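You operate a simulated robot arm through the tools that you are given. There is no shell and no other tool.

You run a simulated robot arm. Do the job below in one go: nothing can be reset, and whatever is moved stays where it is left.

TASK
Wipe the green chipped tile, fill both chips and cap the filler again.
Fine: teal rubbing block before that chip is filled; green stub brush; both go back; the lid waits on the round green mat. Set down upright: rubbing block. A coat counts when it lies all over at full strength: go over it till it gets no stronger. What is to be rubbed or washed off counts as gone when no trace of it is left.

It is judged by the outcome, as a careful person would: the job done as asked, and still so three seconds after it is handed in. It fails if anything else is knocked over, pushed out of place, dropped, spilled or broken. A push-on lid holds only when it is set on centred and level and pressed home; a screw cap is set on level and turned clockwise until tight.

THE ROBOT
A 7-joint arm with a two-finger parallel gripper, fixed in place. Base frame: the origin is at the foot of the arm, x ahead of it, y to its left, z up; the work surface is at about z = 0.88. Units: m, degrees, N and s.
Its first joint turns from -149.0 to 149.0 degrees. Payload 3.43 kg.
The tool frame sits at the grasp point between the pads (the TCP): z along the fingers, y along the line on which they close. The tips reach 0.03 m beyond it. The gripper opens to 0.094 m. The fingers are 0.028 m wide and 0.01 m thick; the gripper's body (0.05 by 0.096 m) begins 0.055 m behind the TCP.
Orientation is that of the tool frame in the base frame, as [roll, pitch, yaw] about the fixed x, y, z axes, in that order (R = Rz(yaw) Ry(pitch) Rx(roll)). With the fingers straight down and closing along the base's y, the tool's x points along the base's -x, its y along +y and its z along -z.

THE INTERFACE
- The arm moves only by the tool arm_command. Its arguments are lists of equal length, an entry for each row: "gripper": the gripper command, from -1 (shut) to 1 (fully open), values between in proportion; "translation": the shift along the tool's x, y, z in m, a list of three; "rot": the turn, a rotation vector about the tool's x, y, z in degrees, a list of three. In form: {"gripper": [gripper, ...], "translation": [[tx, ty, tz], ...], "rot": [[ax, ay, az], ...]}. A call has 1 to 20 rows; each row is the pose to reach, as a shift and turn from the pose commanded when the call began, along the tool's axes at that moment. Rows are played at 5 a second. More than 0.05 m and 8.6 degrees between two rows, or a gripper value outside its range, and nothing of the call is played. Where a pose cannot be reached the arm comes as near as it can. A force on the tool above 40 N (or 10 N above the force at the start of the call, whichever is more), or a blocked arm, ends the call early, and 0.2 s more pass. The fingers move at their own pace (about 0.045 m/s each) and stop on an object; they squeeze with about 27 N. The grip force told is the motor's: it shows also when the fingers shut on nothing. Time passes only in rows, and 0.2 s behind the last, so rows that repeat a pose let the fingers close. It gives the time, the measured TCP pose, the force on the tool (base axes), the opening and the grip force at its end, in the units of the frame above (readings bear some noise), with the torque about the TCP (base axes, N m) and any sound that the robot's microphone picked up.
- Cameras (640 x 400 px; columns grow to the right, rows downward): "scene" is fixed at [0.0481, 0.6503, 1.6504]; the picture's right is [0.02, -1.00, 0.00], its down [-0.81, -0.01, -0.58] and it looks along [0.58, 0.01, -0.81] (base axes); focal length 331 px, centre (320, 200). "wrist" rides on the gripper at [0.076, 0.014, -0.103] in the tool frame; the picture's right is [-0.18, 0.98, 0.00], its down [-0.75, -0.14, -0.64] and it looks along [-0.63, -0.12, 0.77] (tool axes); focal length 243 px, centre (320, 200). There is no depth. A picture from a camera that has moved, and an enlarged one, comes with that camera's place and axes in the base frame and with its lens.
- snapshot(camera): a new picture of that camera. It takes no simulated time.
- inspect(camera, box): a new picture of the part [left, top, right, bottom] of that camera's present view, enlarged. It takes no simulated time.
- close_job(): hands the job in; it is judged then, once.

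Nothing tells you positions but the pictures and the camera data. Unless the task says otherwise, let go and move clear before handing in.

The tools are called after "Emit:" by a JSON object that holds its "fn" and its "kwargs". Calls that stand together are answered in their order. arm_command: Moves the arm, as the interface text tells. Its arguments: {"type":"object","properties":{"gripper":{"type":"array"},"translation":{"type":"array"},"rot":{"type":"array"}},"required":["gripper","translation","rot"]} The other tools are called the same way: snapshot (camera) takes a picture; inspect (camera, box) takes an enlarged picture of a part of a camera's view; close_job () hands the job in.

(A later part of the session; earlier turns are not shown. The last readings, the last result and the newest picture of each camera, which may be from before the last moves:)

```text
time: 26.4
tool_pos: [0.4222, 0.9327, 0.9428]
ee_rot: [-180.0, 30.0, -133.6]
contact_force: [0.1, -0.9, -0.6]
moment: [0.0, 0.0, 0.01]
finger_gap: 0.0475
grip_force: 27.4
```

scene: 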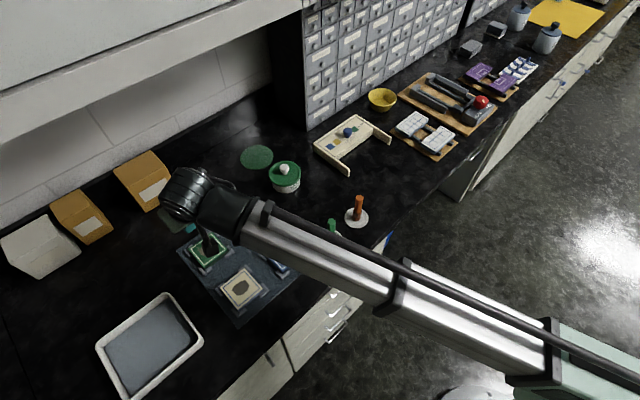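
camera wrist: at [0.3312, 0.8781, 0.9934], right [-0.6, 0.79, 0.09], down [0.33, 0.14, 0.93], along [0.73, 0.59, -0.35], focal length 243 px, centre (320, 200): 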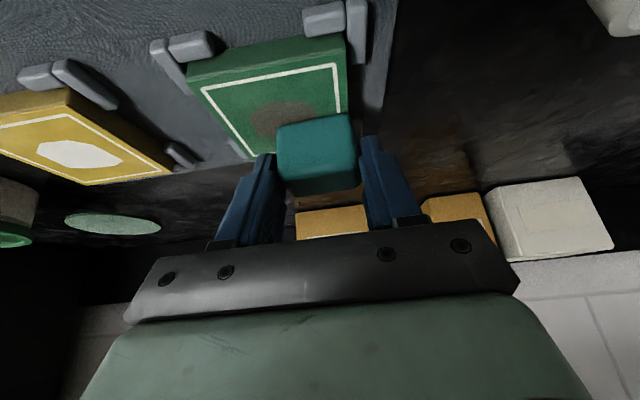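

The force has dropped to nothing, so I lift and back off a little to inspect the tile.

Emit:
{"fn": "arm_command", "kwargs": {"gripper": [-1, -1, -1, -1], "translation": [[-0.01, 0, -0.0173], [-0.005, 0, -0.05], [0.012, 0, -0.08], [0.0293, 0, -0.1093]], "rot": [[0, 0, 0], [0, 0, 0], [0, 0, 0], [0, 0, 0]]}}

Emit:
{"fn": "snapshot", "kwargs": {"camera": "wrist"}}

Emit:
{"fn": "inspect", "kwargs": {"camera": "wrist", "box": [230, 20, 390, 130]}}

Emit:
{"fn": "inspect", "kwargs": {"camera": "scene", "box": [170, 220, 250, 280]}}

```text
time: 27.4
tool_pos: [0.365, 0.873, 1.0219]
ee_rot: [-180.0, 30.0, -133.6]
contact_force: [0.1, 0.1, -0.5]
moment: [-0.01, 0.03, 0.01]
finger_gap: 0.0475
grip_force: 26.8
```

```text
taken
camera wrist: at [0.2742, 0.7978, 1.0736], right [-0.6, 0.79, 0.09], down [0.33, 0.14, 0.93], along [0.73, 0.59, -0.35], focal length 243 px, centre (320, 200)
```

wrist: 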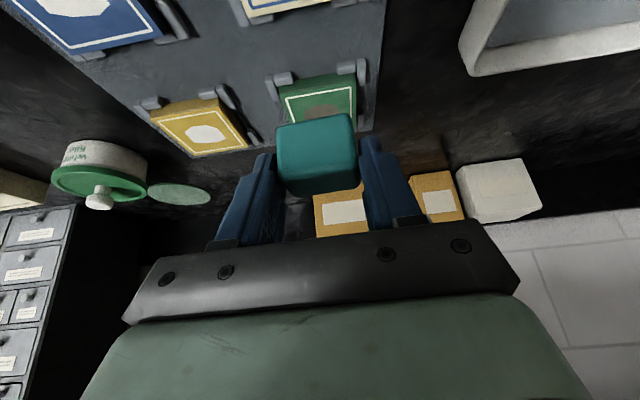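

```text
3.64 times, centred on (310, 75) of wrist
camera zoom: at [0.2742, 0.7978, 1.0736], right [-0.6, 0.79, 0.09], down [0.33, 0.14, 0.93], along [0.73, 0.59, -0.35], focal length 882 px, centre (356, 654)
```

zoom: 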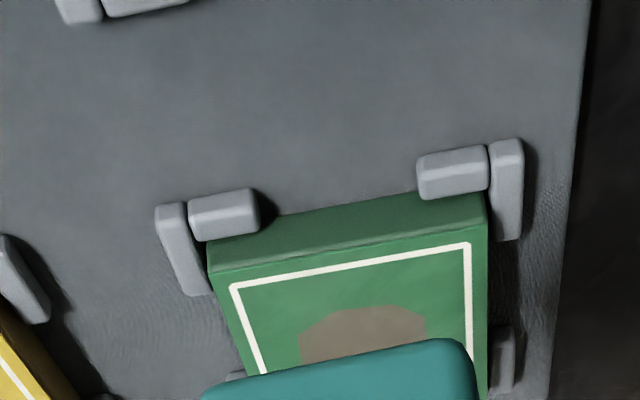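

```text
6.67 times, centred on (210, 250) of scene
camera zoom: at [0.0481, 0.6503, 1.6504], right [0.02, -1.0, 0.0], down [-0.81, -0.01, -0.58], along [0.58, 0.01, -0.81], focal length 2209 px, centre (1053, -133)
```

zoom: 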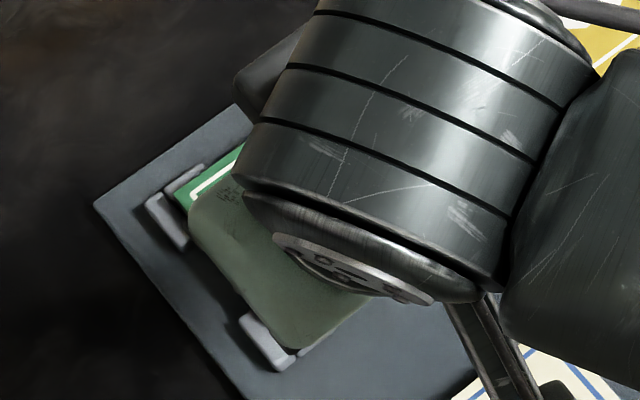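

The upper part is clean, but I need an unobstructed view. I move the arm aside so the fixed camera sees the tile.

Emit:
{"fn": "arm_command", "kwargs": {"gripper": [-1, -1, -1, -1], "translation": [[-0.01, -0.04, -0.02], [-0.02, -0.08, -0.035], [-0.02, -0.12, -0.035], [-0.02, -0.16, -0.035]], "rot": [[0, 0, 0], [0, 0, 0], [0, 0, 0], [0, 0, 0]]}}

Emit:
{"fn": "inspect", "kwargs": {"camera": "scene", "box": [185, 225, 235, 275]}}

Emit:
{"fn": "snapshot", "kwargs": {"camera": "scene"}}

Emit:
{"fn": "snapshot", "kwargs": {"camera": "wrist"}}

```text
time: 28.4
tool_pos: [0.4839, 0.7656, 1.0626]
ee_rot: [180.0, 30.0, -133.5]
contact_force: [-0.7, 0.1, -0.8]
moment: [0.0, -0.01, -0.03]
finger_gap: 0.0472
grip_force: 27.0
```

```text
8.00 times, centred on (210, 250) of scene
camera zoom: at [0.0481, 0.6503, 1.6504], right [0.02, -1.0, 0.0], down [-0.81, -0.01, -0.58], along [0.58, 0.01, -0.81], focal length 2651 px, centre (1200, -200)
```

zoom: 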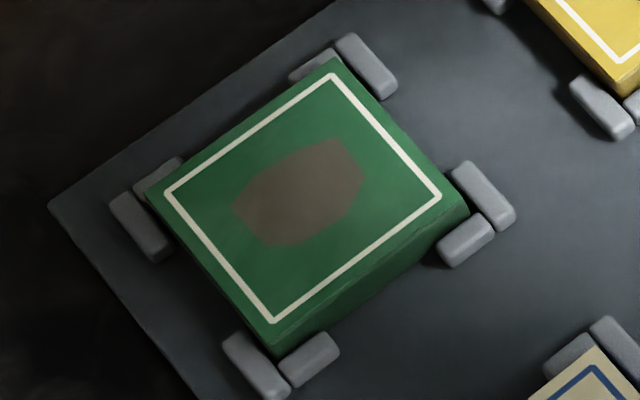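

```text
taken
```

scene: 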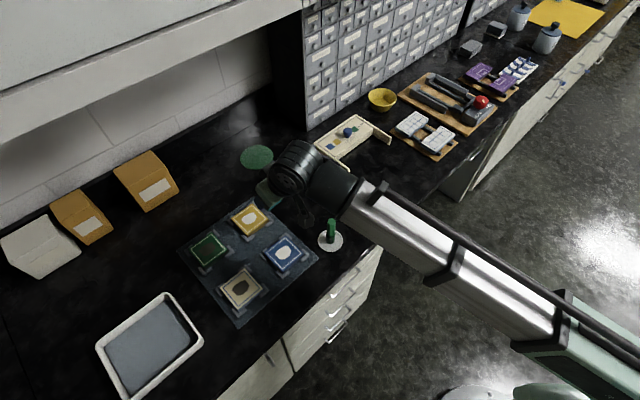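

```text
taken
camera wrist: at [0.3926, 0.6892, 1.1135], right [-0.6, 0.79, 0.09], down [0.33, 0.14, 0.93], along [0.73, 0.59, -0.35], focal length 243 px, centre (320, 200)
```

wrist: 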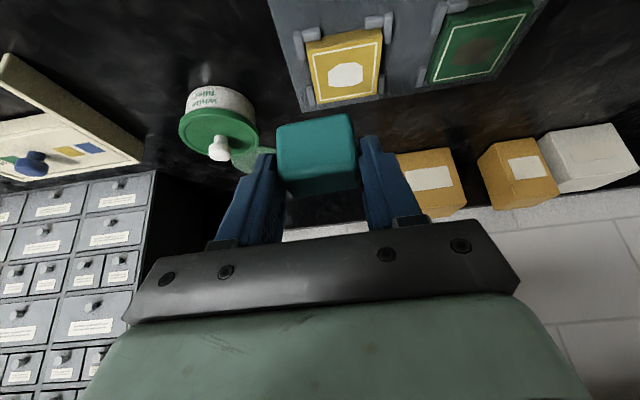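

The tile looks mostly clean, with possible faint traces. I'll zoom in further.

Emit:
{"fn": "inspect", "kwargs": {"camera": "scene", "box": [198, 238, 222, 260]}}

Emit:
{"fn": "inspect", "kwargs": {"camera": "wrist", "box": [430, 0, 530, 80]}}

```text
16.00 times, centred on (210, 249) of scene
camera zoom: at [0.0481, 0.6503, 1.6504], right [0.02, -1.0, 0.0], down [-0.81, -0.01, -0.58], along [0.58, 0.01, -0.81], focal length 5301 px, centre (2080, -584)
```

zoom: 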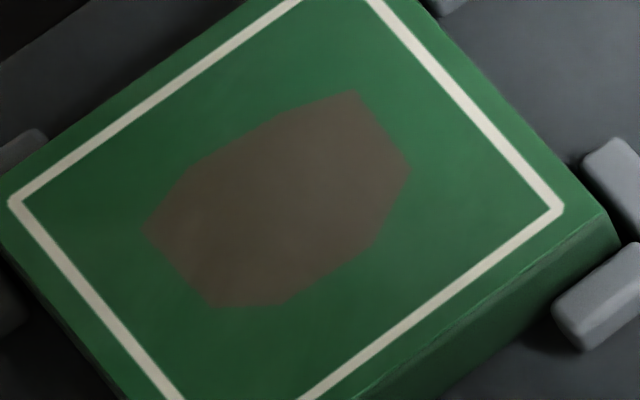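

```text
5.00 times, centred on (480, 40) of wrist
camera zoom: at [0.3926, 0.6892, 1.1135], right [-0.6, 0.79, 0.09], down [0.33, 0.14, 0.93], along [0.73, 0.59, -0.35], focal length 1213 px, centre (-480, 1000)
```

zoom: 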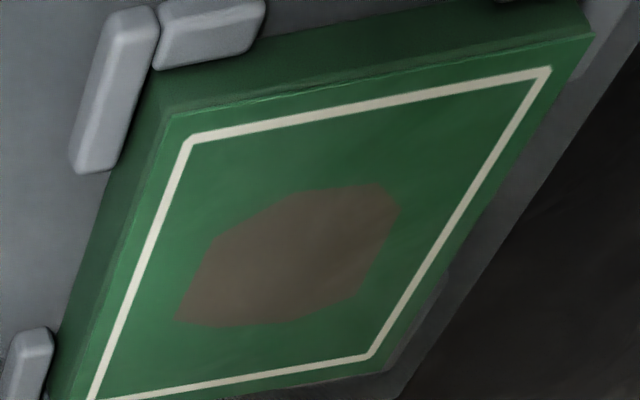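

It looks clean, but the chip's edge is a little soft, so I'll do one more firm pass to make sure no film remains. Returning above the tile.

Emit:
{"fn": "arm_command", "kwargs": {"gripper": [-1, -1, -1, -1, -1, -1], "translation": [[0, 0.04, 0.01], [-0.005, 0.08, 0.03], [-0.015, 0.12, 0.06], [-0.0243, 0.16, 0.09], [-0.0243, 0.16, 0.1183], [-0.0123, 0.16, 0.1391]], "rot": [[0, 0, 0], [0, 0, 0], [0, 0, 0], [0, 0, 0], [0, 0, 0], [0, 0, 0]]}}

Emit:
{"fn": "arm_command", "kwargs": {"gripper": [-1, -1, -1], "translation": [[0.0015, 0, 0.0026], [0.003, 0, 0.0052], [0.0037, 0, 0.0064]], "rot": [[0, 0, 0], [0, 0, 0], [0, 0, 0]]}}

```text
refused: row 3 steps farther than a row can; nothing moved
```

```text
time: 29.2
tool_pos: [0.4832, 0.7632, 1.0541]
ee_rot: [-179.9, 30.1, -133.6]
contact_force: [0.1, 1.2, -0.2]
moment: [-0.03, 0.01, -0.01]
finger_gap: 0.0474
grip_force: 27.7
```

The first call was refused because one step was too large, and the second moved down 7 mm harmlessly in free air. I redo the transfer with smaller steps.

Emit:
{"fn": "arm_command", "kwargs": {"gripper": [-1, -1, -1, -1, -1, -1], "translation": [[-0.004, 0.035, 0.01], [-0.008, 0.07, 0.03], [-0.012, 0.11, 0.05], [-0.02, 0.145, 0.075], [-0.028, 0.16, 0.112], [-0.016, 0.16, 0.1327]], "rot": [[0, 0, 0], [0, 0, 0], [0, 0, 0], [0, 0, 0], [0, 0, 0], [0, 0, 0]]}}

```text
time: 30.6
tool_pos: [0.4214, 0.9299, 0.9473]
ee_rot: [-180.0, 30.1, -133.6]
contact_force: [0.5, -0.3, -1.4]
moment: [0.0, 0.01, 0.0]
finger_gap: 0.0476
grip_force: 27.1
```

Emit:
{"fn": "arm_command", "kwargs": {"gripper": [-1, -1, -1], "translation": [[0.0015, 0, 0.0026], [0.003, 0, 0.0052], [0.0037, 0, 0.0064]], "rot": [[0, 0, 0], [0, 0, 0], [0, 0, 0]]}}

```text
time: 31.4
tool_pos: [0.421, 0.9302, 0.9422]
ee_rot: [179.9, 30.2, -133.6]
contact_force: [-1.0, -1.2, 11.7]
moment: [-0.15, 0.05, -0.01]
finger_gap: 0.0476
grip_force: 27.2
```

Contact again at about 12 N. Another full rubbing pass.

Emit:
{"fn": "arm_command", "kwargs": {"gripper": [-1, -1, -1, -1, -1, -1, -1, -1, -1, -1, -1, -1, -1, -1, -1, -1, -1, -1, -1, -1], "translation": [[0, 0.018, 0], [0, -0.018, 0], [0, 0.018, 0], [0, -0.018, 0], [0.0069, -0.018, -0.004], [0.0069, 0.018, -0.004], [0.0069, -0.018, -0.004], [0.0069, 0.018, -0.004], [0.0139, 0.018, -0.008], [0.0139, -0.018, -0.008], [0.0139, 0.018, -0.008], [0.0069, 0, -0.004], [-0.0069, 0, 0.004], [-0.0069, 0.018, 0.004], [-0.0069, -0.018, 0.004], [-0.0069, 0.018, 0.004], [-0.0139, 0.018, 0.008], [-0.0139, -0.018, 0.008], [-0.0139, 0.018, 0.008], [-0.0139, -0.018, 0.008]], "rot": [[0, 0, 0], [0, 0, 0], [0, 0, 0], [0, 0, 0], [0, 0, 0], [0, 0, 0], [0, 0, 0], [0, 0, 0], [0, 0, 0], [0, 0, 0], [0, 0, 0], [0, 0, 0], [0, 0, 0], [0, 0, 0], [0, 0, 0], [0, 0, 0], [0, 0, 0], [0, 0, 0], [0, 0, 0], [0, 0, 0]]}}

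```text
time: 35.6
tool_pos: [0.4455, 0.9302, 0.9426]
ee_rot: [179.9, 29.9, -133.7]
contact_force: [-2.0, 0.5, 1.7]
moment: [0.0, 0.09, 0.0]
finger_gap: 0.0473
grip_force: 27.5
```

Lifting and moving aside again for an unobstructed look at the tile.

Emit:
{"fn": "arm_command", "kwargs": {"gripper": [-1, -1, -1, -1, -1, -1, -1], "translation": [[-0.02, 0, -0.035], [-0.03, -0.02, -0.075], [-0.02, -0.055, -0.105], [-0.005, -0.09, -0.125], [0.015, -0.13, -0.1453], [0.0316, -0.17, -0.1453], [0.0316, -0.2, -0.1453]], "rot": [[0, 0, 0], [0, 0, 0], [0, 0, 0], [0, 0, 0], [0, 0, 0], [0, 0, 0], [0, 0, 0]]}}

Emit:
{"fn": "inspect", "kwargs": {"camera": "scene", "box": [185, 225, 235, 275]}}

Emit:
{"fn": "inspect", "kwargs": {"camera": "scene", "box": [198, 238, 222, 260]}}

Emit:
{"fn": "snapshot", "kwargs": {"camera": "scene"}}

Emit:
{"fn": "snapshot", "kwargs": {"camera": "wrist"}}

```text
time: 37.2
tool_pos: [0.5235, 0.7211, 1.0514]
ee_rot: [179.9, 30.0, -133.6]
contact_force: [0.3, 0.3, -0.5]
moment: [-0.01, -0.01, 0.01]
finger_gap: 0.0471
grip_force: 26.9
```

```text
8.00 times, centred on (210, 250) of scene
camera zoom: at [0.0481, 0.6503, 1.6504], right [0.02, -1.0, 0.0], down [-0.81, -0.01, -0.58], along [0.58, 0.01, -0.81], focal length 2651 px, centre (1200, -200)
```

zoom: 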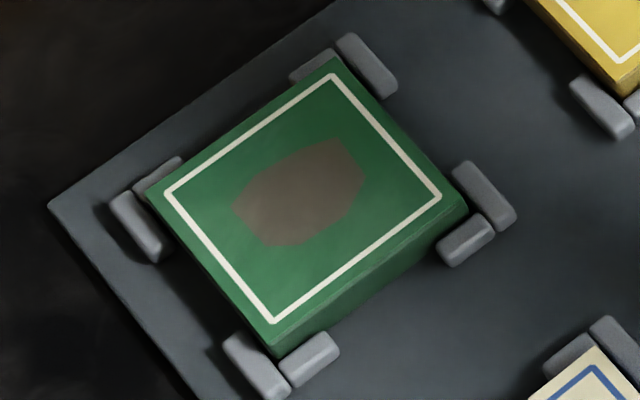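

```text
16.00 times, centred on (210, 249) of scene
camera zoom: at [0.0481, 0.6503, 1.6504], right [0.02, -1.0, 0.0], down [-0.81, -0.01, -0.58], along [0.58, 0.01, -0.81], focal length 5301 px, centre (2080, -584)
```

zoom: 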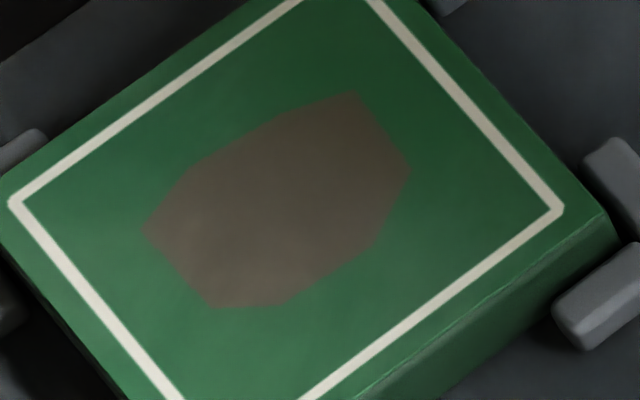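

```text
taken
```

scene: 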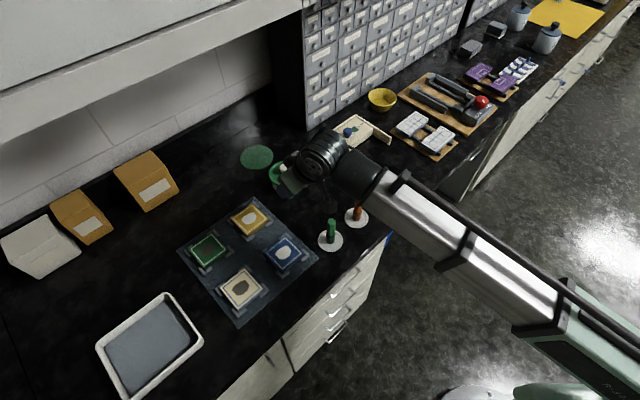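

```text
taken
camera wrist: at [0.4322, 0.6449, 1.103], right [-0.6, 0.79, 0.09], down [0.33, 0.14, 0.93], along [0.73, 0.59, -0.35], focal length 243 px, centre (320, 200)
```

wrist: 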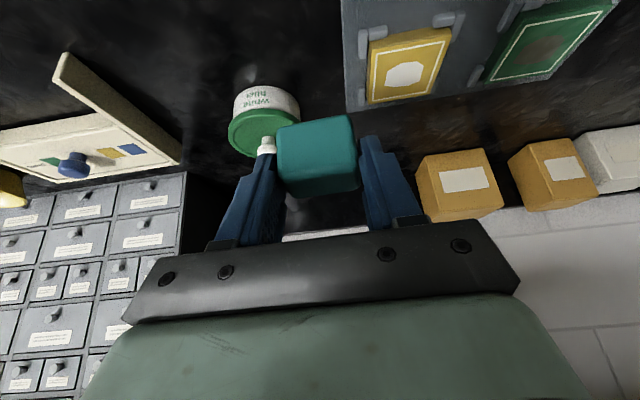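

The tile is in the arm's shadow, so I carry the block toward its home while staying up. Then I inspect the tile in full light before setting anything down.

Emit:
{"fn": "arm_command", "kwargs": {"gripper": [-1, -1, -1, -1, -1, -1, -1, -1], "translation": [[0.011, -0.0385, -0.0107], [0.0221, -0.0769, -0.0214], [0.0332, -0.1154, -0.0321], [0.0442, -0.1538, -0.0429], [0.0553, -0.1923, -0.0536], [0.0663, -0.2307, -0.0643], [0.0774, -0.2692, -0.075], [0.0884, -0.3076, -0.0857]], "rot": [[0.21, 0, 0.37], [0.42, 0, 0.74], [0.64, 0, 1.1], [0.85, 0, 1.47], [1.06, 0, 1.84], [1.27, 0, 2.2], [1.49, 0, 2.57], [1.7, 0, 2.94]]}}

Emit:
{"fn": "inspect", "kwargs": {"camera": "scene", "box": [185, 225, 235, 275]}}

Emit:
{"fn": "inspect", "kwargs": {"camera": "scene", "box": [198, 238, 222, 260]}}

Emit:
{"fn": "snapshot", "kwargs": {"camera": "wrist"}}

```text
time: 39.0
tool_pos: [0.6634, 0.4203, 1.0807]
ee_rot: [-179.9, 30.1, -136.9]
contact_force: [0.1, 0.4, 0.3]
moment: [-0.01, 0.0, 0.01]
finger_gap: 0.047
grip_force: 27.3
```

```text
8.00 times, centred on (210, 250) of scene
camera zoom: at [0.0481, 0.6503, 1.6504], right [0.02, -1.0, 0.0], down [-0.81, -0.01, -0.58], along [0.58, 0.01, -0.81], focal length 2651 px, centre (1200, -200)
```

zoom: 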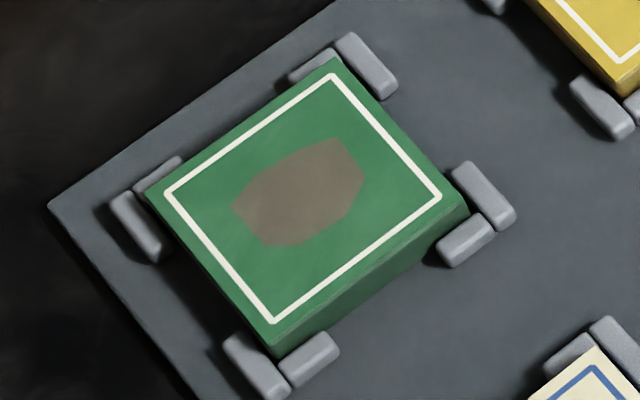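

```text
16.00 times, centred on (210, 249) of scene
camera zoom: at [0.0481, 0.6503, 1.6504], right [0.02, -1.0, 0.0], down [-0.81, -0.01, -0.58], along [0.58, 0.01, -0.81], focal length 5301 px, centre (2080, -584)
```

zoom: 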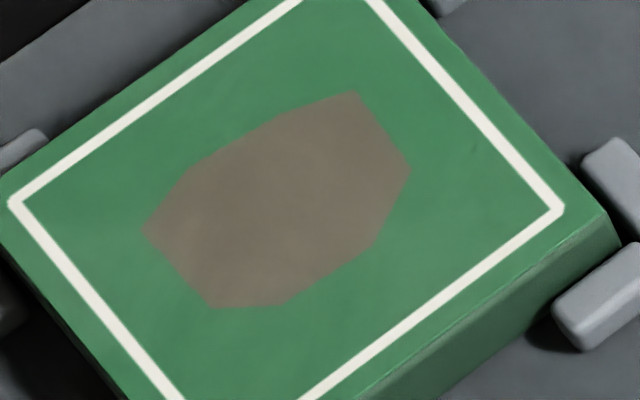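

```text
taken
camera wrist: at [0.5685, 0.3498, 1.1319], right [-0.55, 0.83, 0.09], down [0.34, 0.12, 0.93], along [0.76, 0.55, -0.35], focal length 243 px, centre (320, 200)
```

wrist: 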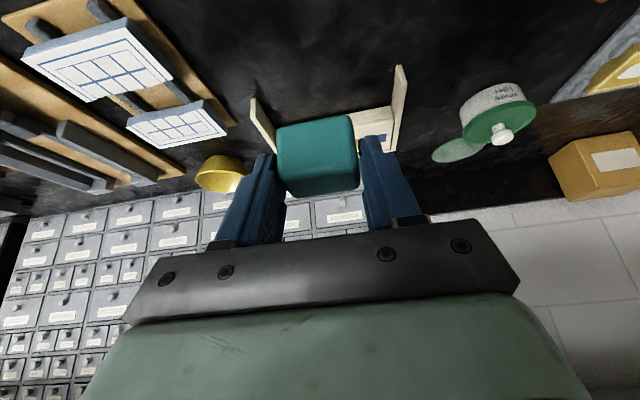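

In full light the tile looks clean, though I want to compare its chip colour with the cream tile's chip for any leftover film.

Emit:
{"fn": "inspect", "kwargs": {"camera": "scene", "box": [228, 276, 252, 298]}}

Emit:
{"fn": "inspect", "kwargs": {"camera": "scene", "box": [205, 244, 215, 254]}}

Emit:
{"fn": "inspect", "kwargs": {"camera": "scene", "box": [195, 230, 225, 250]}}

Emit:
{"fn": "inspect", "kwargs": {"camera": "scene", "box": [195, 250, 225, 270]}}

Emit:
{"fn": "inspect", "kwargs": {"camera": "scene", "box": [271, 242, 295, 264]}}

```text
16.00 times, centred on (240, 287) of scene
camera zoom: at [0.0481, 0.6503, 1.6504], right [0.02, -1.0, 0.0], down [-0.81, -0.01, -0.58], along [0.58, 0.01, -0.81], focal length 5301 px, centre (1600, -1192)
```

zoom: 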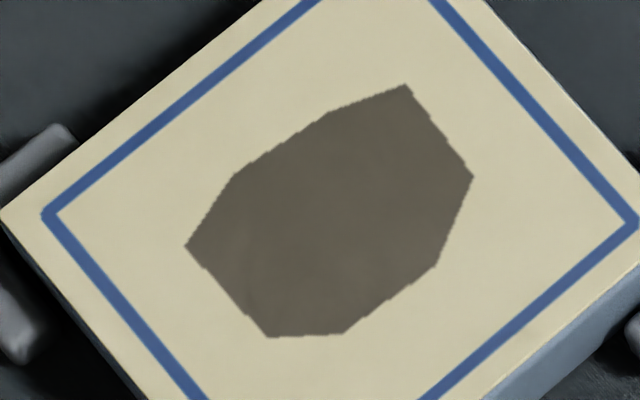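

```text
16.00 times, centred on (210, 249) of scene
camera zoom: at [0.0481, 0.6503, 1.6504], right [0.02, -1.0, 0.0], down [-0.81, -0.01, -0.58], along [0.58, 0.01, -0.81], focal length 5301 px, centre (2080, -584)
```

zoom: 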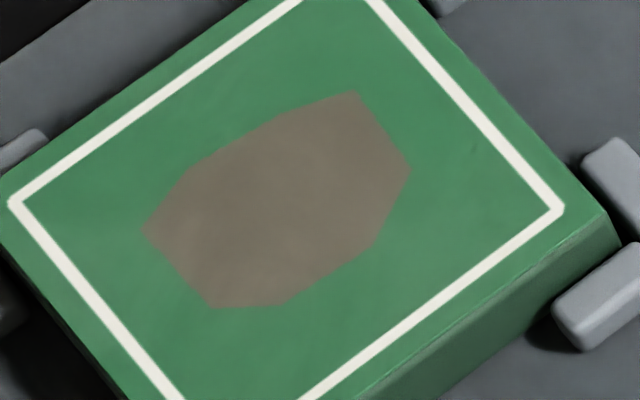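

```text
16.00 times, centred on (210, 240) of scene
camera zoom: at [0.0481, 0.6503, 1.6504], right [0.02, -1.0, 0.0], down [-0.81, -0.01, -0.58], along [0.58, 0.01, -0.81], focal length 5301 px, centre (2080, -440)
```

zoom: 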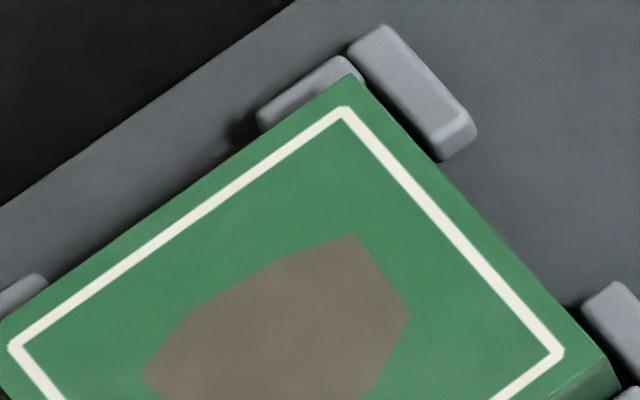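

```text
16.00 times, centred on (210, 260) of scene
camera zoom: at [0.0481, 0.6503, 1.6504], right [0.02, -1.0, 0.0], down [-0.81, -0.01, -0.58], along [0.58, 0.01, -0.81], focal length 5301 px, centre (2080, -760)
```

zoom: 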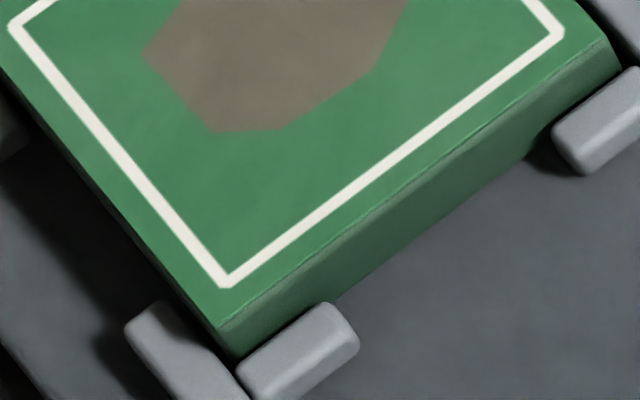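

```text
16.00 times, centred on (283, 253) of scene
camera zoom: at [0.0481, 0.6503, 1.6504], right [0.02, -1.0, 0.0], down [-0.81, -0.01, -0.58], along [0.58, 0.01, -0.81], focal length 5301 px, centre (912, -648)
```

zoom: 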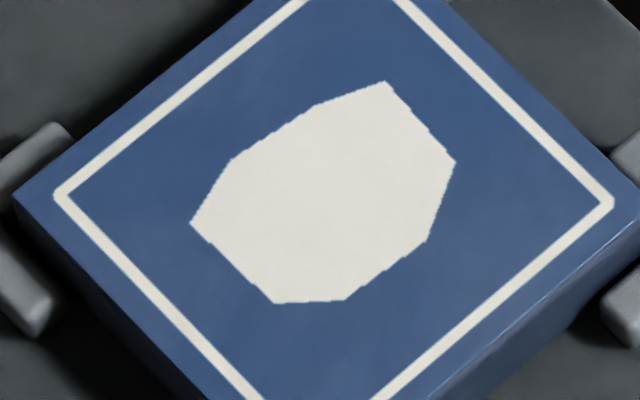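

The green chip looks a shade lighter than the cream one, with faint streaks along my rubbing direction, so a thin film may remain. The block is still in hand, so I'll go back and rub more thoroughly.

Emit:
{"fn": "arm_command", "kwargs": {"gripper": [-1, -1, -1, -1, -1, -1, -1, -1, -1, -1, -1, -1, -1], "translation": [[-0.0107, 0.0414, 0.0079], [-0.0213, 0.0827, 0.0159], [-0.032, 0.1241, 0.0238], [-0.0427, 0.1655, 0.0317], [-0.0533, 0.2068, 0.0397], [-0.064, 0.2482, 0.0476], [-0.0747, 0.2896, 0.0555], [-0.0854, 0.331, 0.0634], [-0.096, 0.3723, 0.0714], [-0.1067, 0.4137, 0.0793], [-0.1174, 0.4551, 0.0872], [-0.128, 0.4964, 0.0952], [-0.1387, 0.5378, 0.1031]], "rot": [[-0.13, 0, -0.22], [-0.25, 0, -0.44], [-0.38, 0, -0.66], [-0.51, 0, -0.88], [-0.63, 0, -1.1], [-0.76, 0, -1.32], [-0.89, 0, -1.54], [-1.02, 0, -1.76], [-1.14, 0, -1.98], [-1.27, 0, -2.2], [-1.4, 0, -2.42], [-1.52, 0, -2.64], [-1.65, 0, -2.86]]}}

Emit:
{"fn": "arm_command", "kwargs": {"gripper": [-1, -1, -1, -1, -1], "translation": [[0.014, 0, 0.0242], [0.028, 0, 0.0485], [0.042, 0, 0.0727], [0.052, 0, 0.09], [0.057, 0, 0.0987]], "rot": [[0, 0, 0], [0, 0, 0], [0, 0, 0], [0, 0, 0], [0, 0, 0]]}}

```text
time: 41.8
tool_pos: [0.42, 0.9324, 1.0623]
ee_rot: [179.9, 30.1, -133.7]
contact_force: [-0.7, 0.1, -0.3]
moment: [0.0, 0.01, -0.02]
finger_gap: 0.0474
grip_force: 27.1
```

```text
time: 43.0
tool_pos: [0.4228, 0.9331, 0.9464]
ee_rot: [-179.9, 30.0, -133.7]
contact_force: [-0.6, 0.3, -1.0]
moment: [0.02, 0.02, -0.01]
finger_gap: 0.047
grip_force: 26.9
```

Now pressing down to contact.

Emit:
{"fn": "arm_command", "kwargs": {"gripper": [-1, -1, -1, -1], "translation": [[0.0015, 0, 0.0026], [0.0025, 0, 0.0043], [0.0035, 0, 0.0061], [0.0035, 0, 0.0061]], "rot": [[0, 0, 0], [0, 0, 0], [0, 0, 0], [0, 0, 0]]}}

```text
time: 44.0
tool_pos: [0.4219, 0.9319, 0.9413]
ee_rot: [179.8, 30.3, -133.6]
contact_force: [1.1, 3.2, 20.2]
moment: [-0.08, -0.05, -0.01]
finger_gap: 0.047
grip_force: 26.7
```

About 20 N of pressure. Rubbing with strokes across and along.

Emit:
{"fn": "arm_command", "kwargs": {"gripper": [-1, -1, -1, -1, -1, -1, -1, -1, -1, -1, -1, -1], "translation": [[0, 0.012, 0], [0, -0.012, 0], [0, 0.016, 0], [0, -0.016, 0], [0, 0.016, 0], [0, -0.016, 0], [0.0069, -0.016, -0.004], [0.0069, 0.016, -0.004], [0.0069, -0.016, -0.004], [0.0069, 0.016, -0.004], [0.0069, -0.016, -0.004], [0.0069, 0, -0.004]], "rot": [[0, 0, 0], [0, 0, 0], [0, 0, 0], [0, 0, 0], [0, 0, 0], [0, 0, 0], [0, 0, 0], [0, 0, 0], [0, 0, 0], [0, 0, 0], [0, 0, 0], [0, 0, 0]]}}

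```text
time: 46.6
tool_pos: [0.4142, 0.9252, 0.9403]
ee_rot: [-179.9, 30.0, -133.8]
contact_force: [3.9, -3.7, 5.7]
moment: [-0.13, -0.11, 0.06]
finger_gap: 0.0451
grip_force: 26.8
```

The gap shrank by 2 mm, so I check how the block sits in the grip.

Emit:
{"fn": "snapshot", "kwargs": {"camera": "wrist"}}

Emit:
{"fn": "inspect", "kwargs": {"camera": "wrist", "box": [220, 60, 420, 220]}}

```text
taken
camera wrist: at [0.3232, 0.8492, 0.9914], right [-0.6, 0.79, 0.09], down [0.33, 0.14, 0.93], along [0.73, 0.59, -0.35], focal length 243 px, centre (320, 200)
```

wrist: 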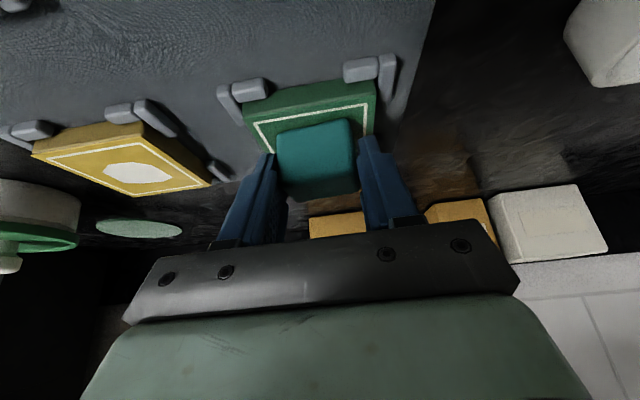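

```text
2.50 times, centred on (320, 140) of wrist
camera zoom: at [0.3232, 0.8492, 0.9914], right [-0.6, 0.79, 0.09], down [0.33, 0.14, 0.93], along [0.73, 0.59, -0.35], focal length 606 px, centre (320, 350)
```

zoom: 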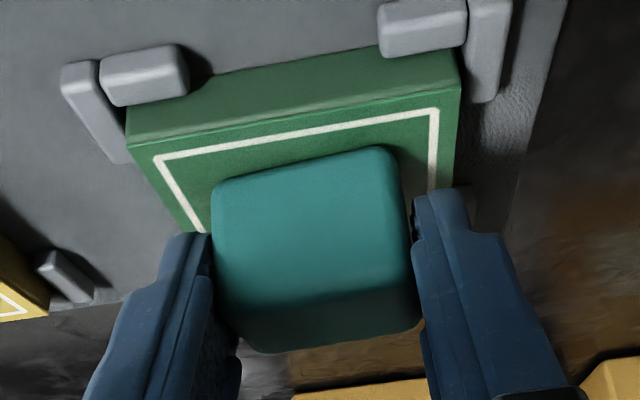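

The block may have pivoted slightly in the grip. I lift a few centimetres to check it.

Emit:
{"fn": "arm_command", "kwargs": {"gripper": [-1, -1], "translation": [[-0.01, 0, -0.0173], [-0.02, 0, -0.0346]], "rot": [[0, 0, 0], [0, 0, 0]]}}

Emit:
{"fn": "inspect", "kwargs": {"camera": "wrist", "box": [220, 20, 420, 220]}}

```text
time: 47.2
tool_pos: [0.4149, 0.9275, 0.9797]
ee_rot: [-180.0, 30.1, -133.7]
contact_force: [-0.1, -0.1, -0.5]
moment: [-0.02, 0.0, 0.02]
finger_gap: 0.0451
grip_force: 27.1
```

```text
2.00 times, centred on (320, 120) of wrist
camera zoom: at [0.3234, 0.8517, 1.0315], right [-0.6, 0.79, 0.09], down [0.33, 0.14, 0.93], along [0.73, 0.59, -0.35], focal length 485 px, centre (320, 360)
```

zoom: 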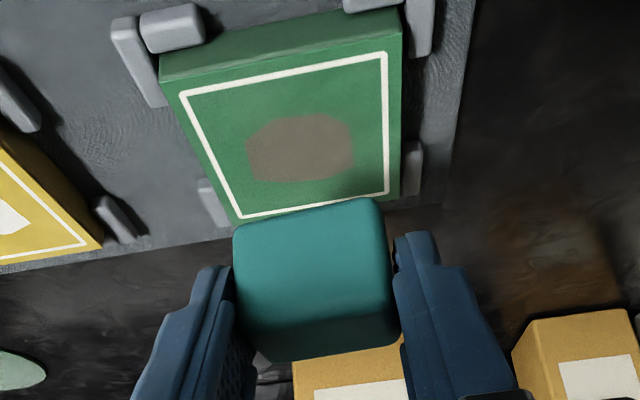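

The block was pushed up a few millimetres in the grip but is still level. I take a close look at the tile from here.

Emit:
{"fn": "inspect", "kwargs": {"camera": "wrist", "box": [260, 50, 370, 130]}}

Emit:
{"fn": "inspect", "kwargs": {"camera": "wrist", "box": [290, 70, 340, 105]}}

Emit:
{"fn": "inspect", "kwargs": {"camera": "wrist", "box": [0, 60, 120, 160]}}

```text
5.00 times, centred on (315, 90) of wrist
camera zoom: at [0.3234, 0.8517, 1.0315], right [-0.6, 0.79, 0.09], down [0.33, 0.14, 0.93], along [0.73, 0.59, -0.35], focal length 1213 px, centre (345, 750)
```

zoom: 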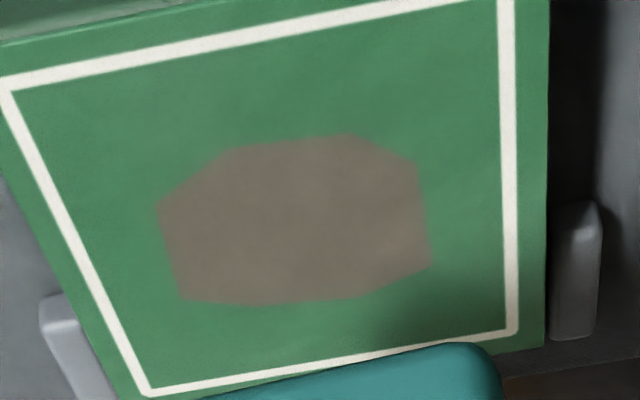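

```text
11.43 times, centred on (315, 88) of wrist
camera zoom: at [0.3234, 0.8517, 1.0315], right [-0.6, 0.79, 0.09], down [0.33, 0.14, 0.93], along [0.73, 0.59, -0.35], focal length 2773 px, centre (377, 1486)
```

zoom: 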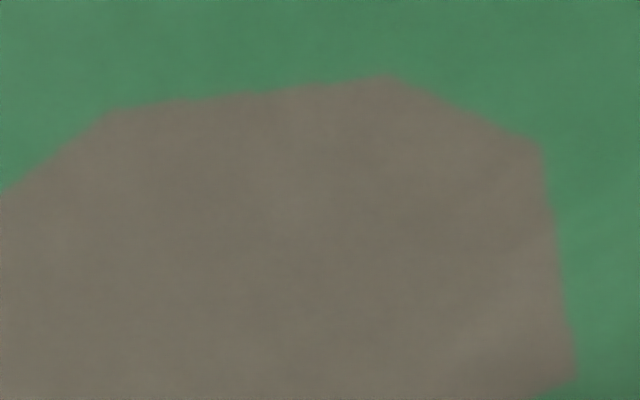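

```text
4.00 times, centred on (60, 110) of wrist
camera zoom: at [0.3234, 0.8517, 1.0315], right [-0.6, 0.79, 0.09], down [0.33, 0.14, 0.93], along [0.73, 0.59, -0.35], focal length 970 px, centre (1360, 560)
```

zoom: 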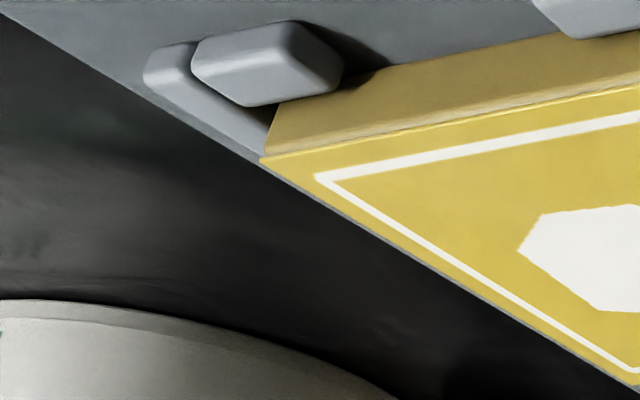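

It looks clean. As insurance I'll give one last light pass over the whole face, including the outer edges where the specks were.

Emit:
{"fn": "arm_command", "kwargs": {"gripper": [-1, -1, -1, -1], "translation": [[0.003, 0, 0.022], [0.0116, 0, 0.036], [0.0136, 0, 0.0395], [0.0136, 0, 0.0395]], "rot": [[0, 0, 0], [0, 0, 0], [0, 0, 0], [0, 0, 0]]}}

```text
time: 48.2
tool_pos: [0.4205, 0.9314, 0.9409]
ee_rot: [180.0, 30.2, -133.6]
contact_force: [0.5, 1.8, 14.2]
moment: [-0.06, 0.03, 0.01]
finger_gap: 0.0451
grip_force: 27.2
```

Emit:
{"fn": "arm_command", "kwargs": {"gripper": [-1, -1, -1, -1, -1, -1, -1, -1, -1, -1, -1, -1, -1, -1, -1, -1, -1, -1, -1, -1], "translation": [[0, 0.018, 0], [0, -0.018, 0], [0, 0.018, 0], [-0.0067, -0.018, 0.0044], [-0.0067, 0.018, 0.0044], [-0.0067, -0.018, 0.0044], [-0.0134, 0.018, 0.0088], [-0.0134, -0.018, 0.0088], [-0.0134, 0.018, 0.0088], [-0.0134, -0.018, 0.0088], [-0.0067, 0.018, 0.0044], [0, -0.018, 0], [0.0071, 0.018, -0.0036], [0.0071, -0.018, -0.0036], [0.0071, 0.018, -0.0036], [0.0141, -0.018, -0.0076], [0.0141, 0.018, -0.0076], [0.0141, -0.018, -0.0076], [0.0141, 0.018, -0.0076], [0.0141, 0, -0.0076]], "rot": [[0, 0, 0], [0, 0, 0], [0, 0, 0], [0, 0, 0], [0, 0, 0], [0, 0, 0], [0, 0, 0], [0, 0, 0], [0, 0, 0], [0, 0, 0], [0, 0, 0], [0, 0, 0], [0, 0, 0], [0, 0, 0], [0, 0, 0], [0, 0, 0], [0, 0, 0], [0, 0, 0], [0, 0, 0], [0, 0, 0]]}}

```text
time: 52.4
tool_pos: [0.4062, 0.9223, 0.9391]
ee_rot: [179.6, 30.1, -133.6]
contact_force: [-13.6, 14.6, 24.6]
moment: [0.32, 0.28, 0.04]
finger_gap: 0.043
grip_force: 27.3
```

Side forces rose, so I stop rubbing and lift straight up to check everything.

Emit:
{"fn": "arm_command", "kwargs": {"gripper": [-1, -1, -1], "translation": [[-0.004, 0, -0.007], [-0.012, 0, -0.0208], [-0.024, 0, -0.0416]], "rot": [[0, 0, 0], [0, 0, 0], [0, 0, 0]]}}

Emit:
{"fn": "snapshot", "kwargs": {"camera": "wrist"}}

Emit:
{"fn": "inspect", "kwargs": {"camera": "wrist", "box": [220, 20, 420, 220]}}

```text
time: 53.2
tool_pos: [0.4112, 0.9205, 0.9859]
ee_rot: [-180.0, 30.0, -133.6]
contact_force: [0.6, -1.3, -0.6]
moment: [-0.03, -0.03, 0.0]
finger_gap: 0.0432
grip_force: 26.8
```

```text
taken
camera wrist: at [0.3196, 0.8442, 1.0375], right [-0.6, 0.79, 0.09], down [0.33, 0.14, 0.93], along [0.73, 0.59, -0.35], focal length 243 px, centre (320, 200)
```

wrist: 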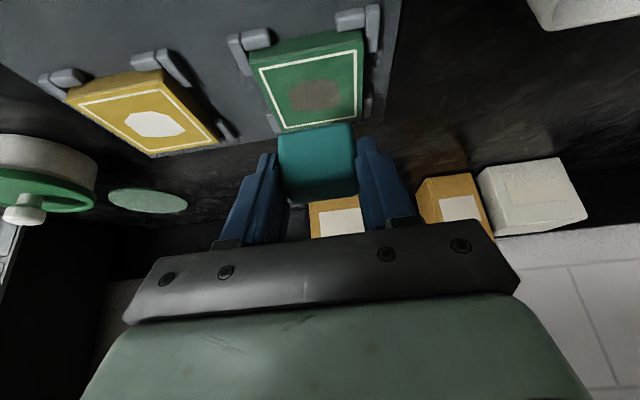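

```text
2.00 times, centred on (320, 120) of wrist
camera zoom: at [0.3196, 0.8442, 1.0375], right [-0.6, 0.79, 0.09], down [0.33, 0.14, 0.93], along [0.73, 0.59, -0.35], focal length 485 px, centre (320, 360)
```

zoom: 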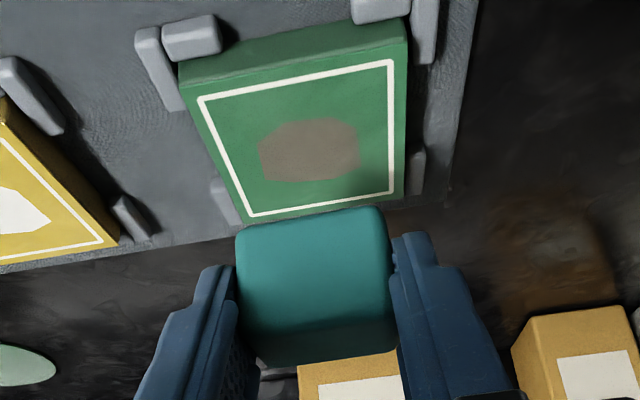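

The block slid up about 7 mm in the grip, so the fingertips began to touch. The tile is still seated, and I check its surface close up.

Emit:
{"fn": "inspect", "kwargs": {"camera": "wrist", "box": [250, 40, 370, 130]}}

Emit:
{"fn": "inspect", "kwargs": {"camera": "wrist", "box": [285, 65, 340, 110]}}

```text
4.44 times, centred on (310, 85) of wrist
camera zoom: at [0.3196, 0.8442, 1.0375], right [-0.6, 0.79, 0.09], down [0.33, 0.14, 0.93], along [0.73, 0.59, -0.35], focal length 1078 px, centre (364, 711)
```

zoom: 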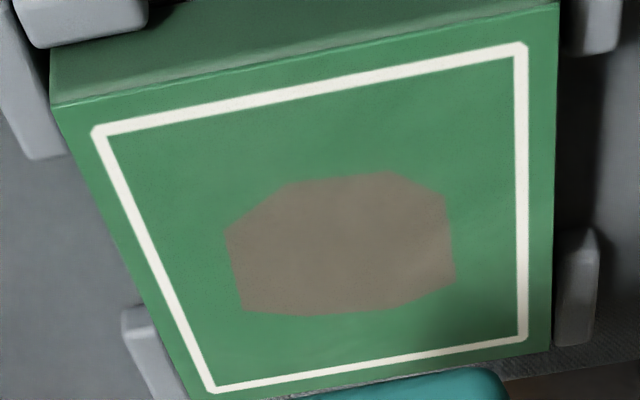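

```text
8.89 times, centred on (312, 88) of wrist
camera zoom: at [0.3196, 0.8442, 1.0375], right [-0.6, 0.79, 0.09], down [0.33, 0.14, 0.93], along [0.73, 0.59, -0.35], focal length 2157 px, centre (387, 1200)
```

zoom: 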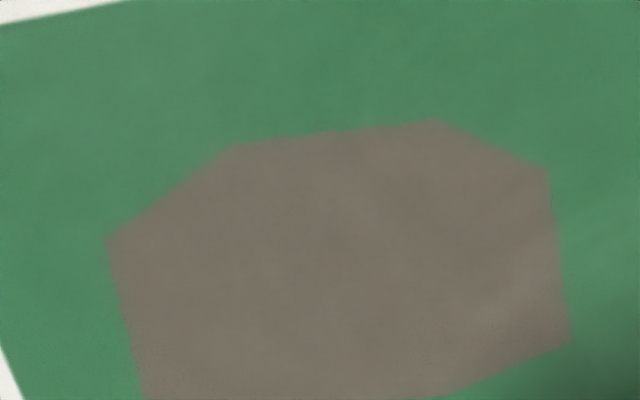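

The tile is clean. Now I carry the block back toward its original spot.

Emit:
{"fn": "arm_command", "kwargs": {"gripper": [-1, -1, -1, -1, -1, -1, -1, -1, -1, -1, -1, -1, -1, -1], "translation": [[-0.021, 0, -0.0364], [-0.042, 0, -0.0727], [-0.0286, -0.0439, -0.0805], [-0.0151, -0.0878, -0.0882], [-0.0017, -0.1316, -0.096], [0.0118, -0.1755, -0.1038], [0.0252, -0.2194, -0.1115], [0.0387, -0.2633, -0.1193], [0.0521, -0.3071, -0.1271], [0.0655, -0.351, -0.1348], [0.079, -0.3949, -0.1426], [0.0924, -0.4388, -0.1504], [0.1059, -0.4826, -0.1581], [0.1193, -0.5265, -0.1659]], "rot": [[0, 0, 0], [0, 0, 0], [0.14, 0, 0.25], [0.28, 0, 0.49], [0.42, 0, 0.74], [0.57, 0, 0.98], [0.71, 0, 1.22], [0.85, 0, 1.47], [0.99, 0, 1.72], [1.13, 0, 1.96], [1.27, 0, 2.2], [1.42, 0, 2.45], [1.56, 0, 2.7], [1.7, 0, 2.94]]}}

Emit:
{"fn": "snapshot", "kwargs": {"camera": "wrist"}}

Emit:
{"fn": "inspect", "kwargs": {"camera": "scene", "box": [185, 225, 235, 275]}}

```text
time: 56.2
tool_pos: [0.6617, 0.4246, 1.0713]
ee_rot: [179.9, 30.0, -137.2]
contact_force: [-1.5, 0.3, -0.3]
moment: [-0.01, 0.02, -0.04]
finger_gap: 0.0431
grip_force: 27.0
```

```text
taken
camera wrist: at [0.5669, 0.3543, 1.1217], right [-0.55, 0.83, 0.09], down [0.34, 0.12, 0.93], along [0.76, 0.55, -0.35], focal length 243 px, centre (320, 200)
```

wrist: 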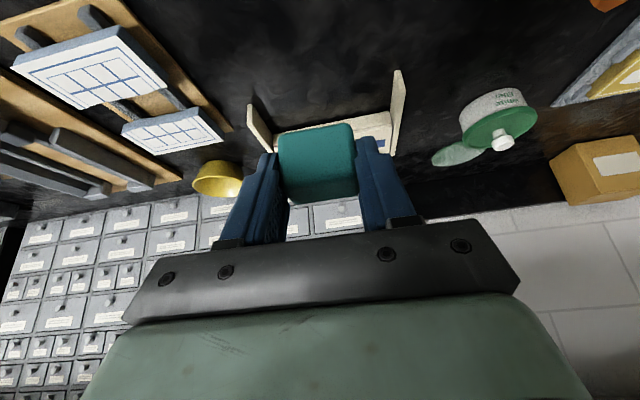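

```text
8.00 times, centred on (210, 250) of scene
camera zoom: at [0.0481, 0.6503, 1.6504], right [0.02, -1.0, 0.0], down [-0.81, -0.01, -0.58], along [0.58, 0.01, -0.81], focal length 2651 px, centre (1200, -200)
```

zoom: 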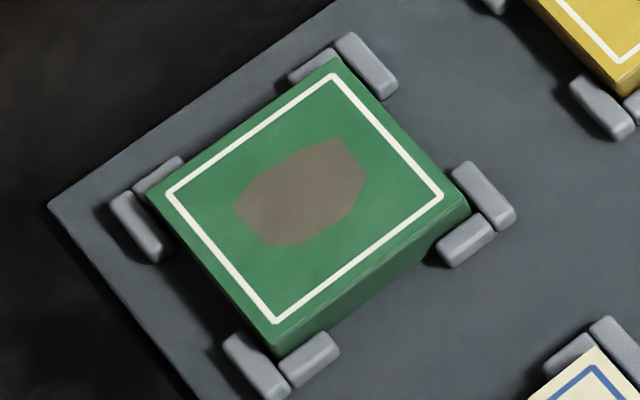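

The tile is uniformly clean. Lowering the block toward its home spot.

Emit:
{"fn": "arm_command", "kwargs": {"gripper": [-1, -1, -1, -1, -1], "translation": [[0.018, -0.001, 0.0312], [0.036, -0.002, 0.0623], [0.054, -0.003, 0.0935], [0.066, -0.003, 0.1143], [0.073, -0.003, 0.1264]], "rot": [[0, 0, 0], [0, 0, 0], [0, 0, 0], [0, 0, 0], [0, 0, 0]]}}

Emit:
{"fn": "inspect", "kwargs": {"camera": "scene", "box": [370, 140, 440, 200]}}

Emit:
{"fn": "snapshot", "kwargs": {"camera": "wrist"}}

```text
time: 57.4
tool_pos: [0.6643, 0.4191, 0.9237]
ee_rot: [179.9, 30.0, -137.1]
contact_force: [-0.1, -0.8, -1.6]
moment: [-0.03, 0.01, 0.0]
finger_gap: 0.0431
grip_force: 26.9
```

```text
6.67 times, centred on (405, 170) of scene
camera zoom: at [0.0481, 0.6503, 1.6504], right [0.02, -1.0, 0.0], down [-0.81, -0.01, -0.58], along [0.58, 0.01, -0.81], focal length 2209 px, centre (-247, 400)
```

zoom: 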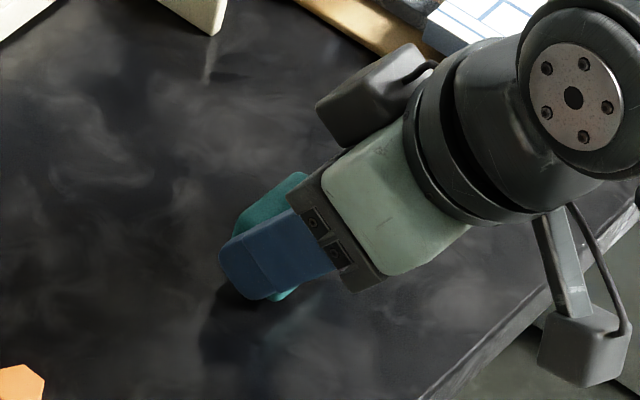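

```text
taken
camera wrist: at [0.5694, 0.35, 0.9755], right [-0.55, 0.83, 0.09], down [0.34, 0.12, 0.93], along [0.76, 0.55, -0.35], focal length 243 px, centre (320, 200)
```

wrist: 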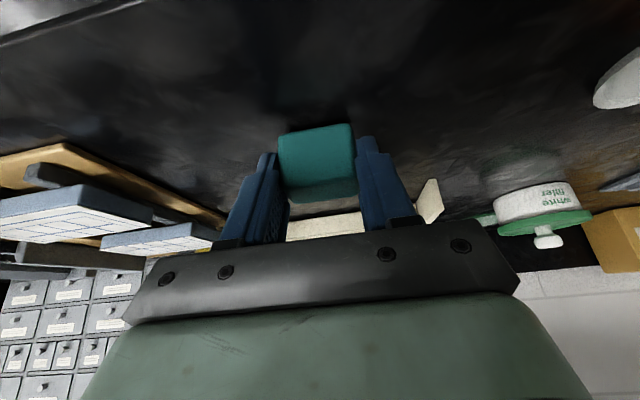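

Nearly down. Small steps until the block touches the bench.

Emit:
{"fn": "arm_command", "kwargs": {"gripper": [-1, -1, -1, -1], "translation": [[0.0015, 0.001, 0.0026], [0.003, 0.002, 0.0052], [0.004, 0.003, 0.0069], [0.004, 0.003, 0.0069]], "rot": [[0, 0, 0], [0, 0, 0], [0, 0, 0], [0, 0, 0]]}}

```text
time: 58.4
tool_pos: [0.6628, 0.4229, 0.9163]
ee_rot: [179.9, 30.3, -137.1]
contact_force: [1.4, -2.9, 9.6]
moment: [-0.04, 0.02, 0.0]
finger_gap: 0.0433
grip_force: 27.1
```

The block is on the bench. I ease off and open the fingers.

Emit:
{"fn": "arm_command", "kwargs": {"gripper": [-1, 0.2, 0.5, 0.8, 0.8], "translation": [[-0.0005, 0, -0.0009], [-0.0005, 0, -0.0009], [-0.0005, 0, -0.0009], [-0.0005, 0, -0.0009], [-0.0005, 0, -0.0009]], "rot": [[0, 0, 0], [0, 0, 0], [0, 0, 0], [0, 0, 0], [0, 0, 0]]}}

Emit:
{"fn": "snapshot", "kwargs": {"camera": "wrist"}}

```text
time: 59.6
tool_pos: [0.6621, 0.4213, 0.9175]
ee_rot: [-180.0, 30.1, -137.2]
contact_force: [0.2, 0.4, -0.2]
moment: [0.03, -0.02, -0.03]
finger_gap: 0.0848
grip_force: 0.1
```

```text
taken
camera wrist: at [0.5669, 0.3518, 0.968], right [-0.55, 0.83, 0.09], down [0.34, 0.12, 0.93], along [0.76, 0.55, -0.35], focal length 243 px, centre (320, 200)
```

wrist: 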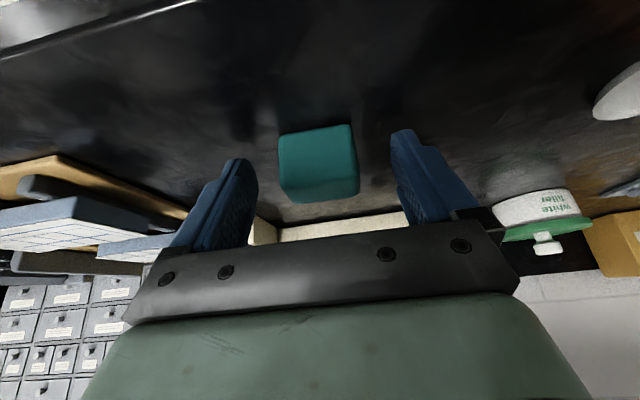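

The block stands free. I lift straight up and check its position from the fixed camera.

Emit:
{"fn": "arm_command", "kwargs": {"gripper": [0.8, 0.8, 0.8, 0.8], "translation": [[-0.015, 0, -0.026], [-0.035, 0, -0.0606], [-0.055, 0, -0.0953], [-0.075, 0, -0.1299]], "rot": [[0, 0, 0], [0, 0, 0], [0, 0, 0], [0, 0, 0]]}}

Emit:
{"fn": "inspect", "kwargs": {"camera": "scene", "box": [380, 155, 430, 200]}}

Emit:
{"fn": "snapshot", "kwargs": {"camera": "wrist"}}

Emit:
{"fn": "snapshot", "kwargs": {"camera": "scene"}}

```text
time: 60.6
tool_pos: [0.6626, 0.4219, 1.0689]
ee_rot: [180.0, 30.0, -137.0]
contact_force: [0.2, 0.2, -0.4]
moment: [0.0, 0.02, -0.01]
finger_gap: 0.0847
grip_force: 0.0
```

```text
8.89 times, centred on (405, 178) of scene
camera zoom: at [0.0481, 0.6503, 1.6504], right [0.02, -1.0, 0.0], down [-0.81, -0.01, -0.58], along [0.58, 0.01, -0.81], focal length 2945 px, centre (-436, 400)
```

zoom: 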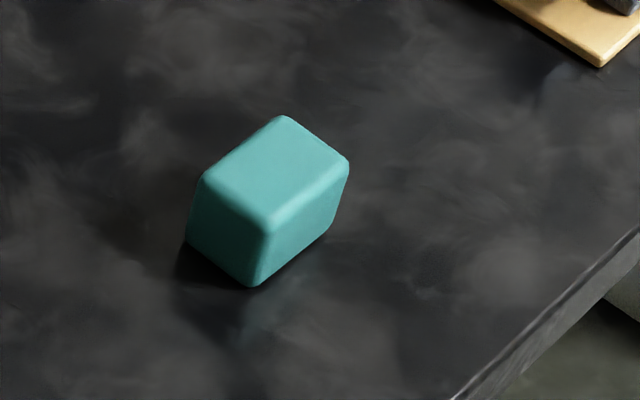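

```text
taken
camera wrist: at [0.5678, 0.3518, 1.1197], right [-0.55, 0.83, 0.09], down [0.34, 0.12, 0.93], along [0.76, 0.55, -0.35], focal length 243 px, centre (320, 200)
```

wrist: 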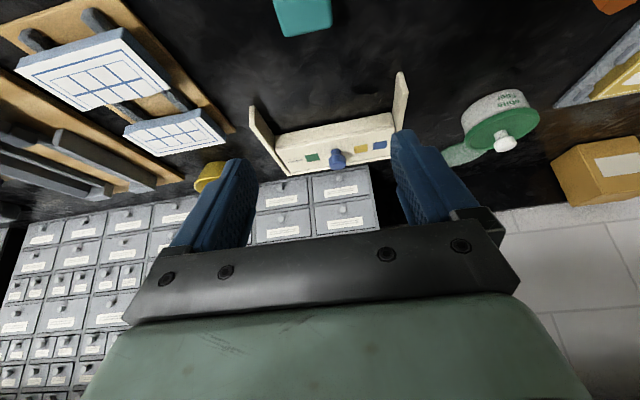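

```text
taken
```

scene: 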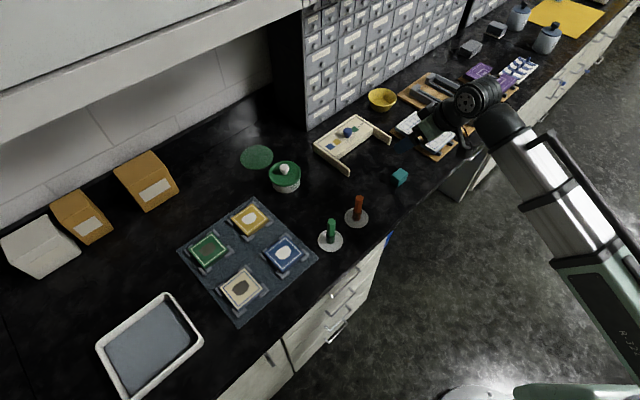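

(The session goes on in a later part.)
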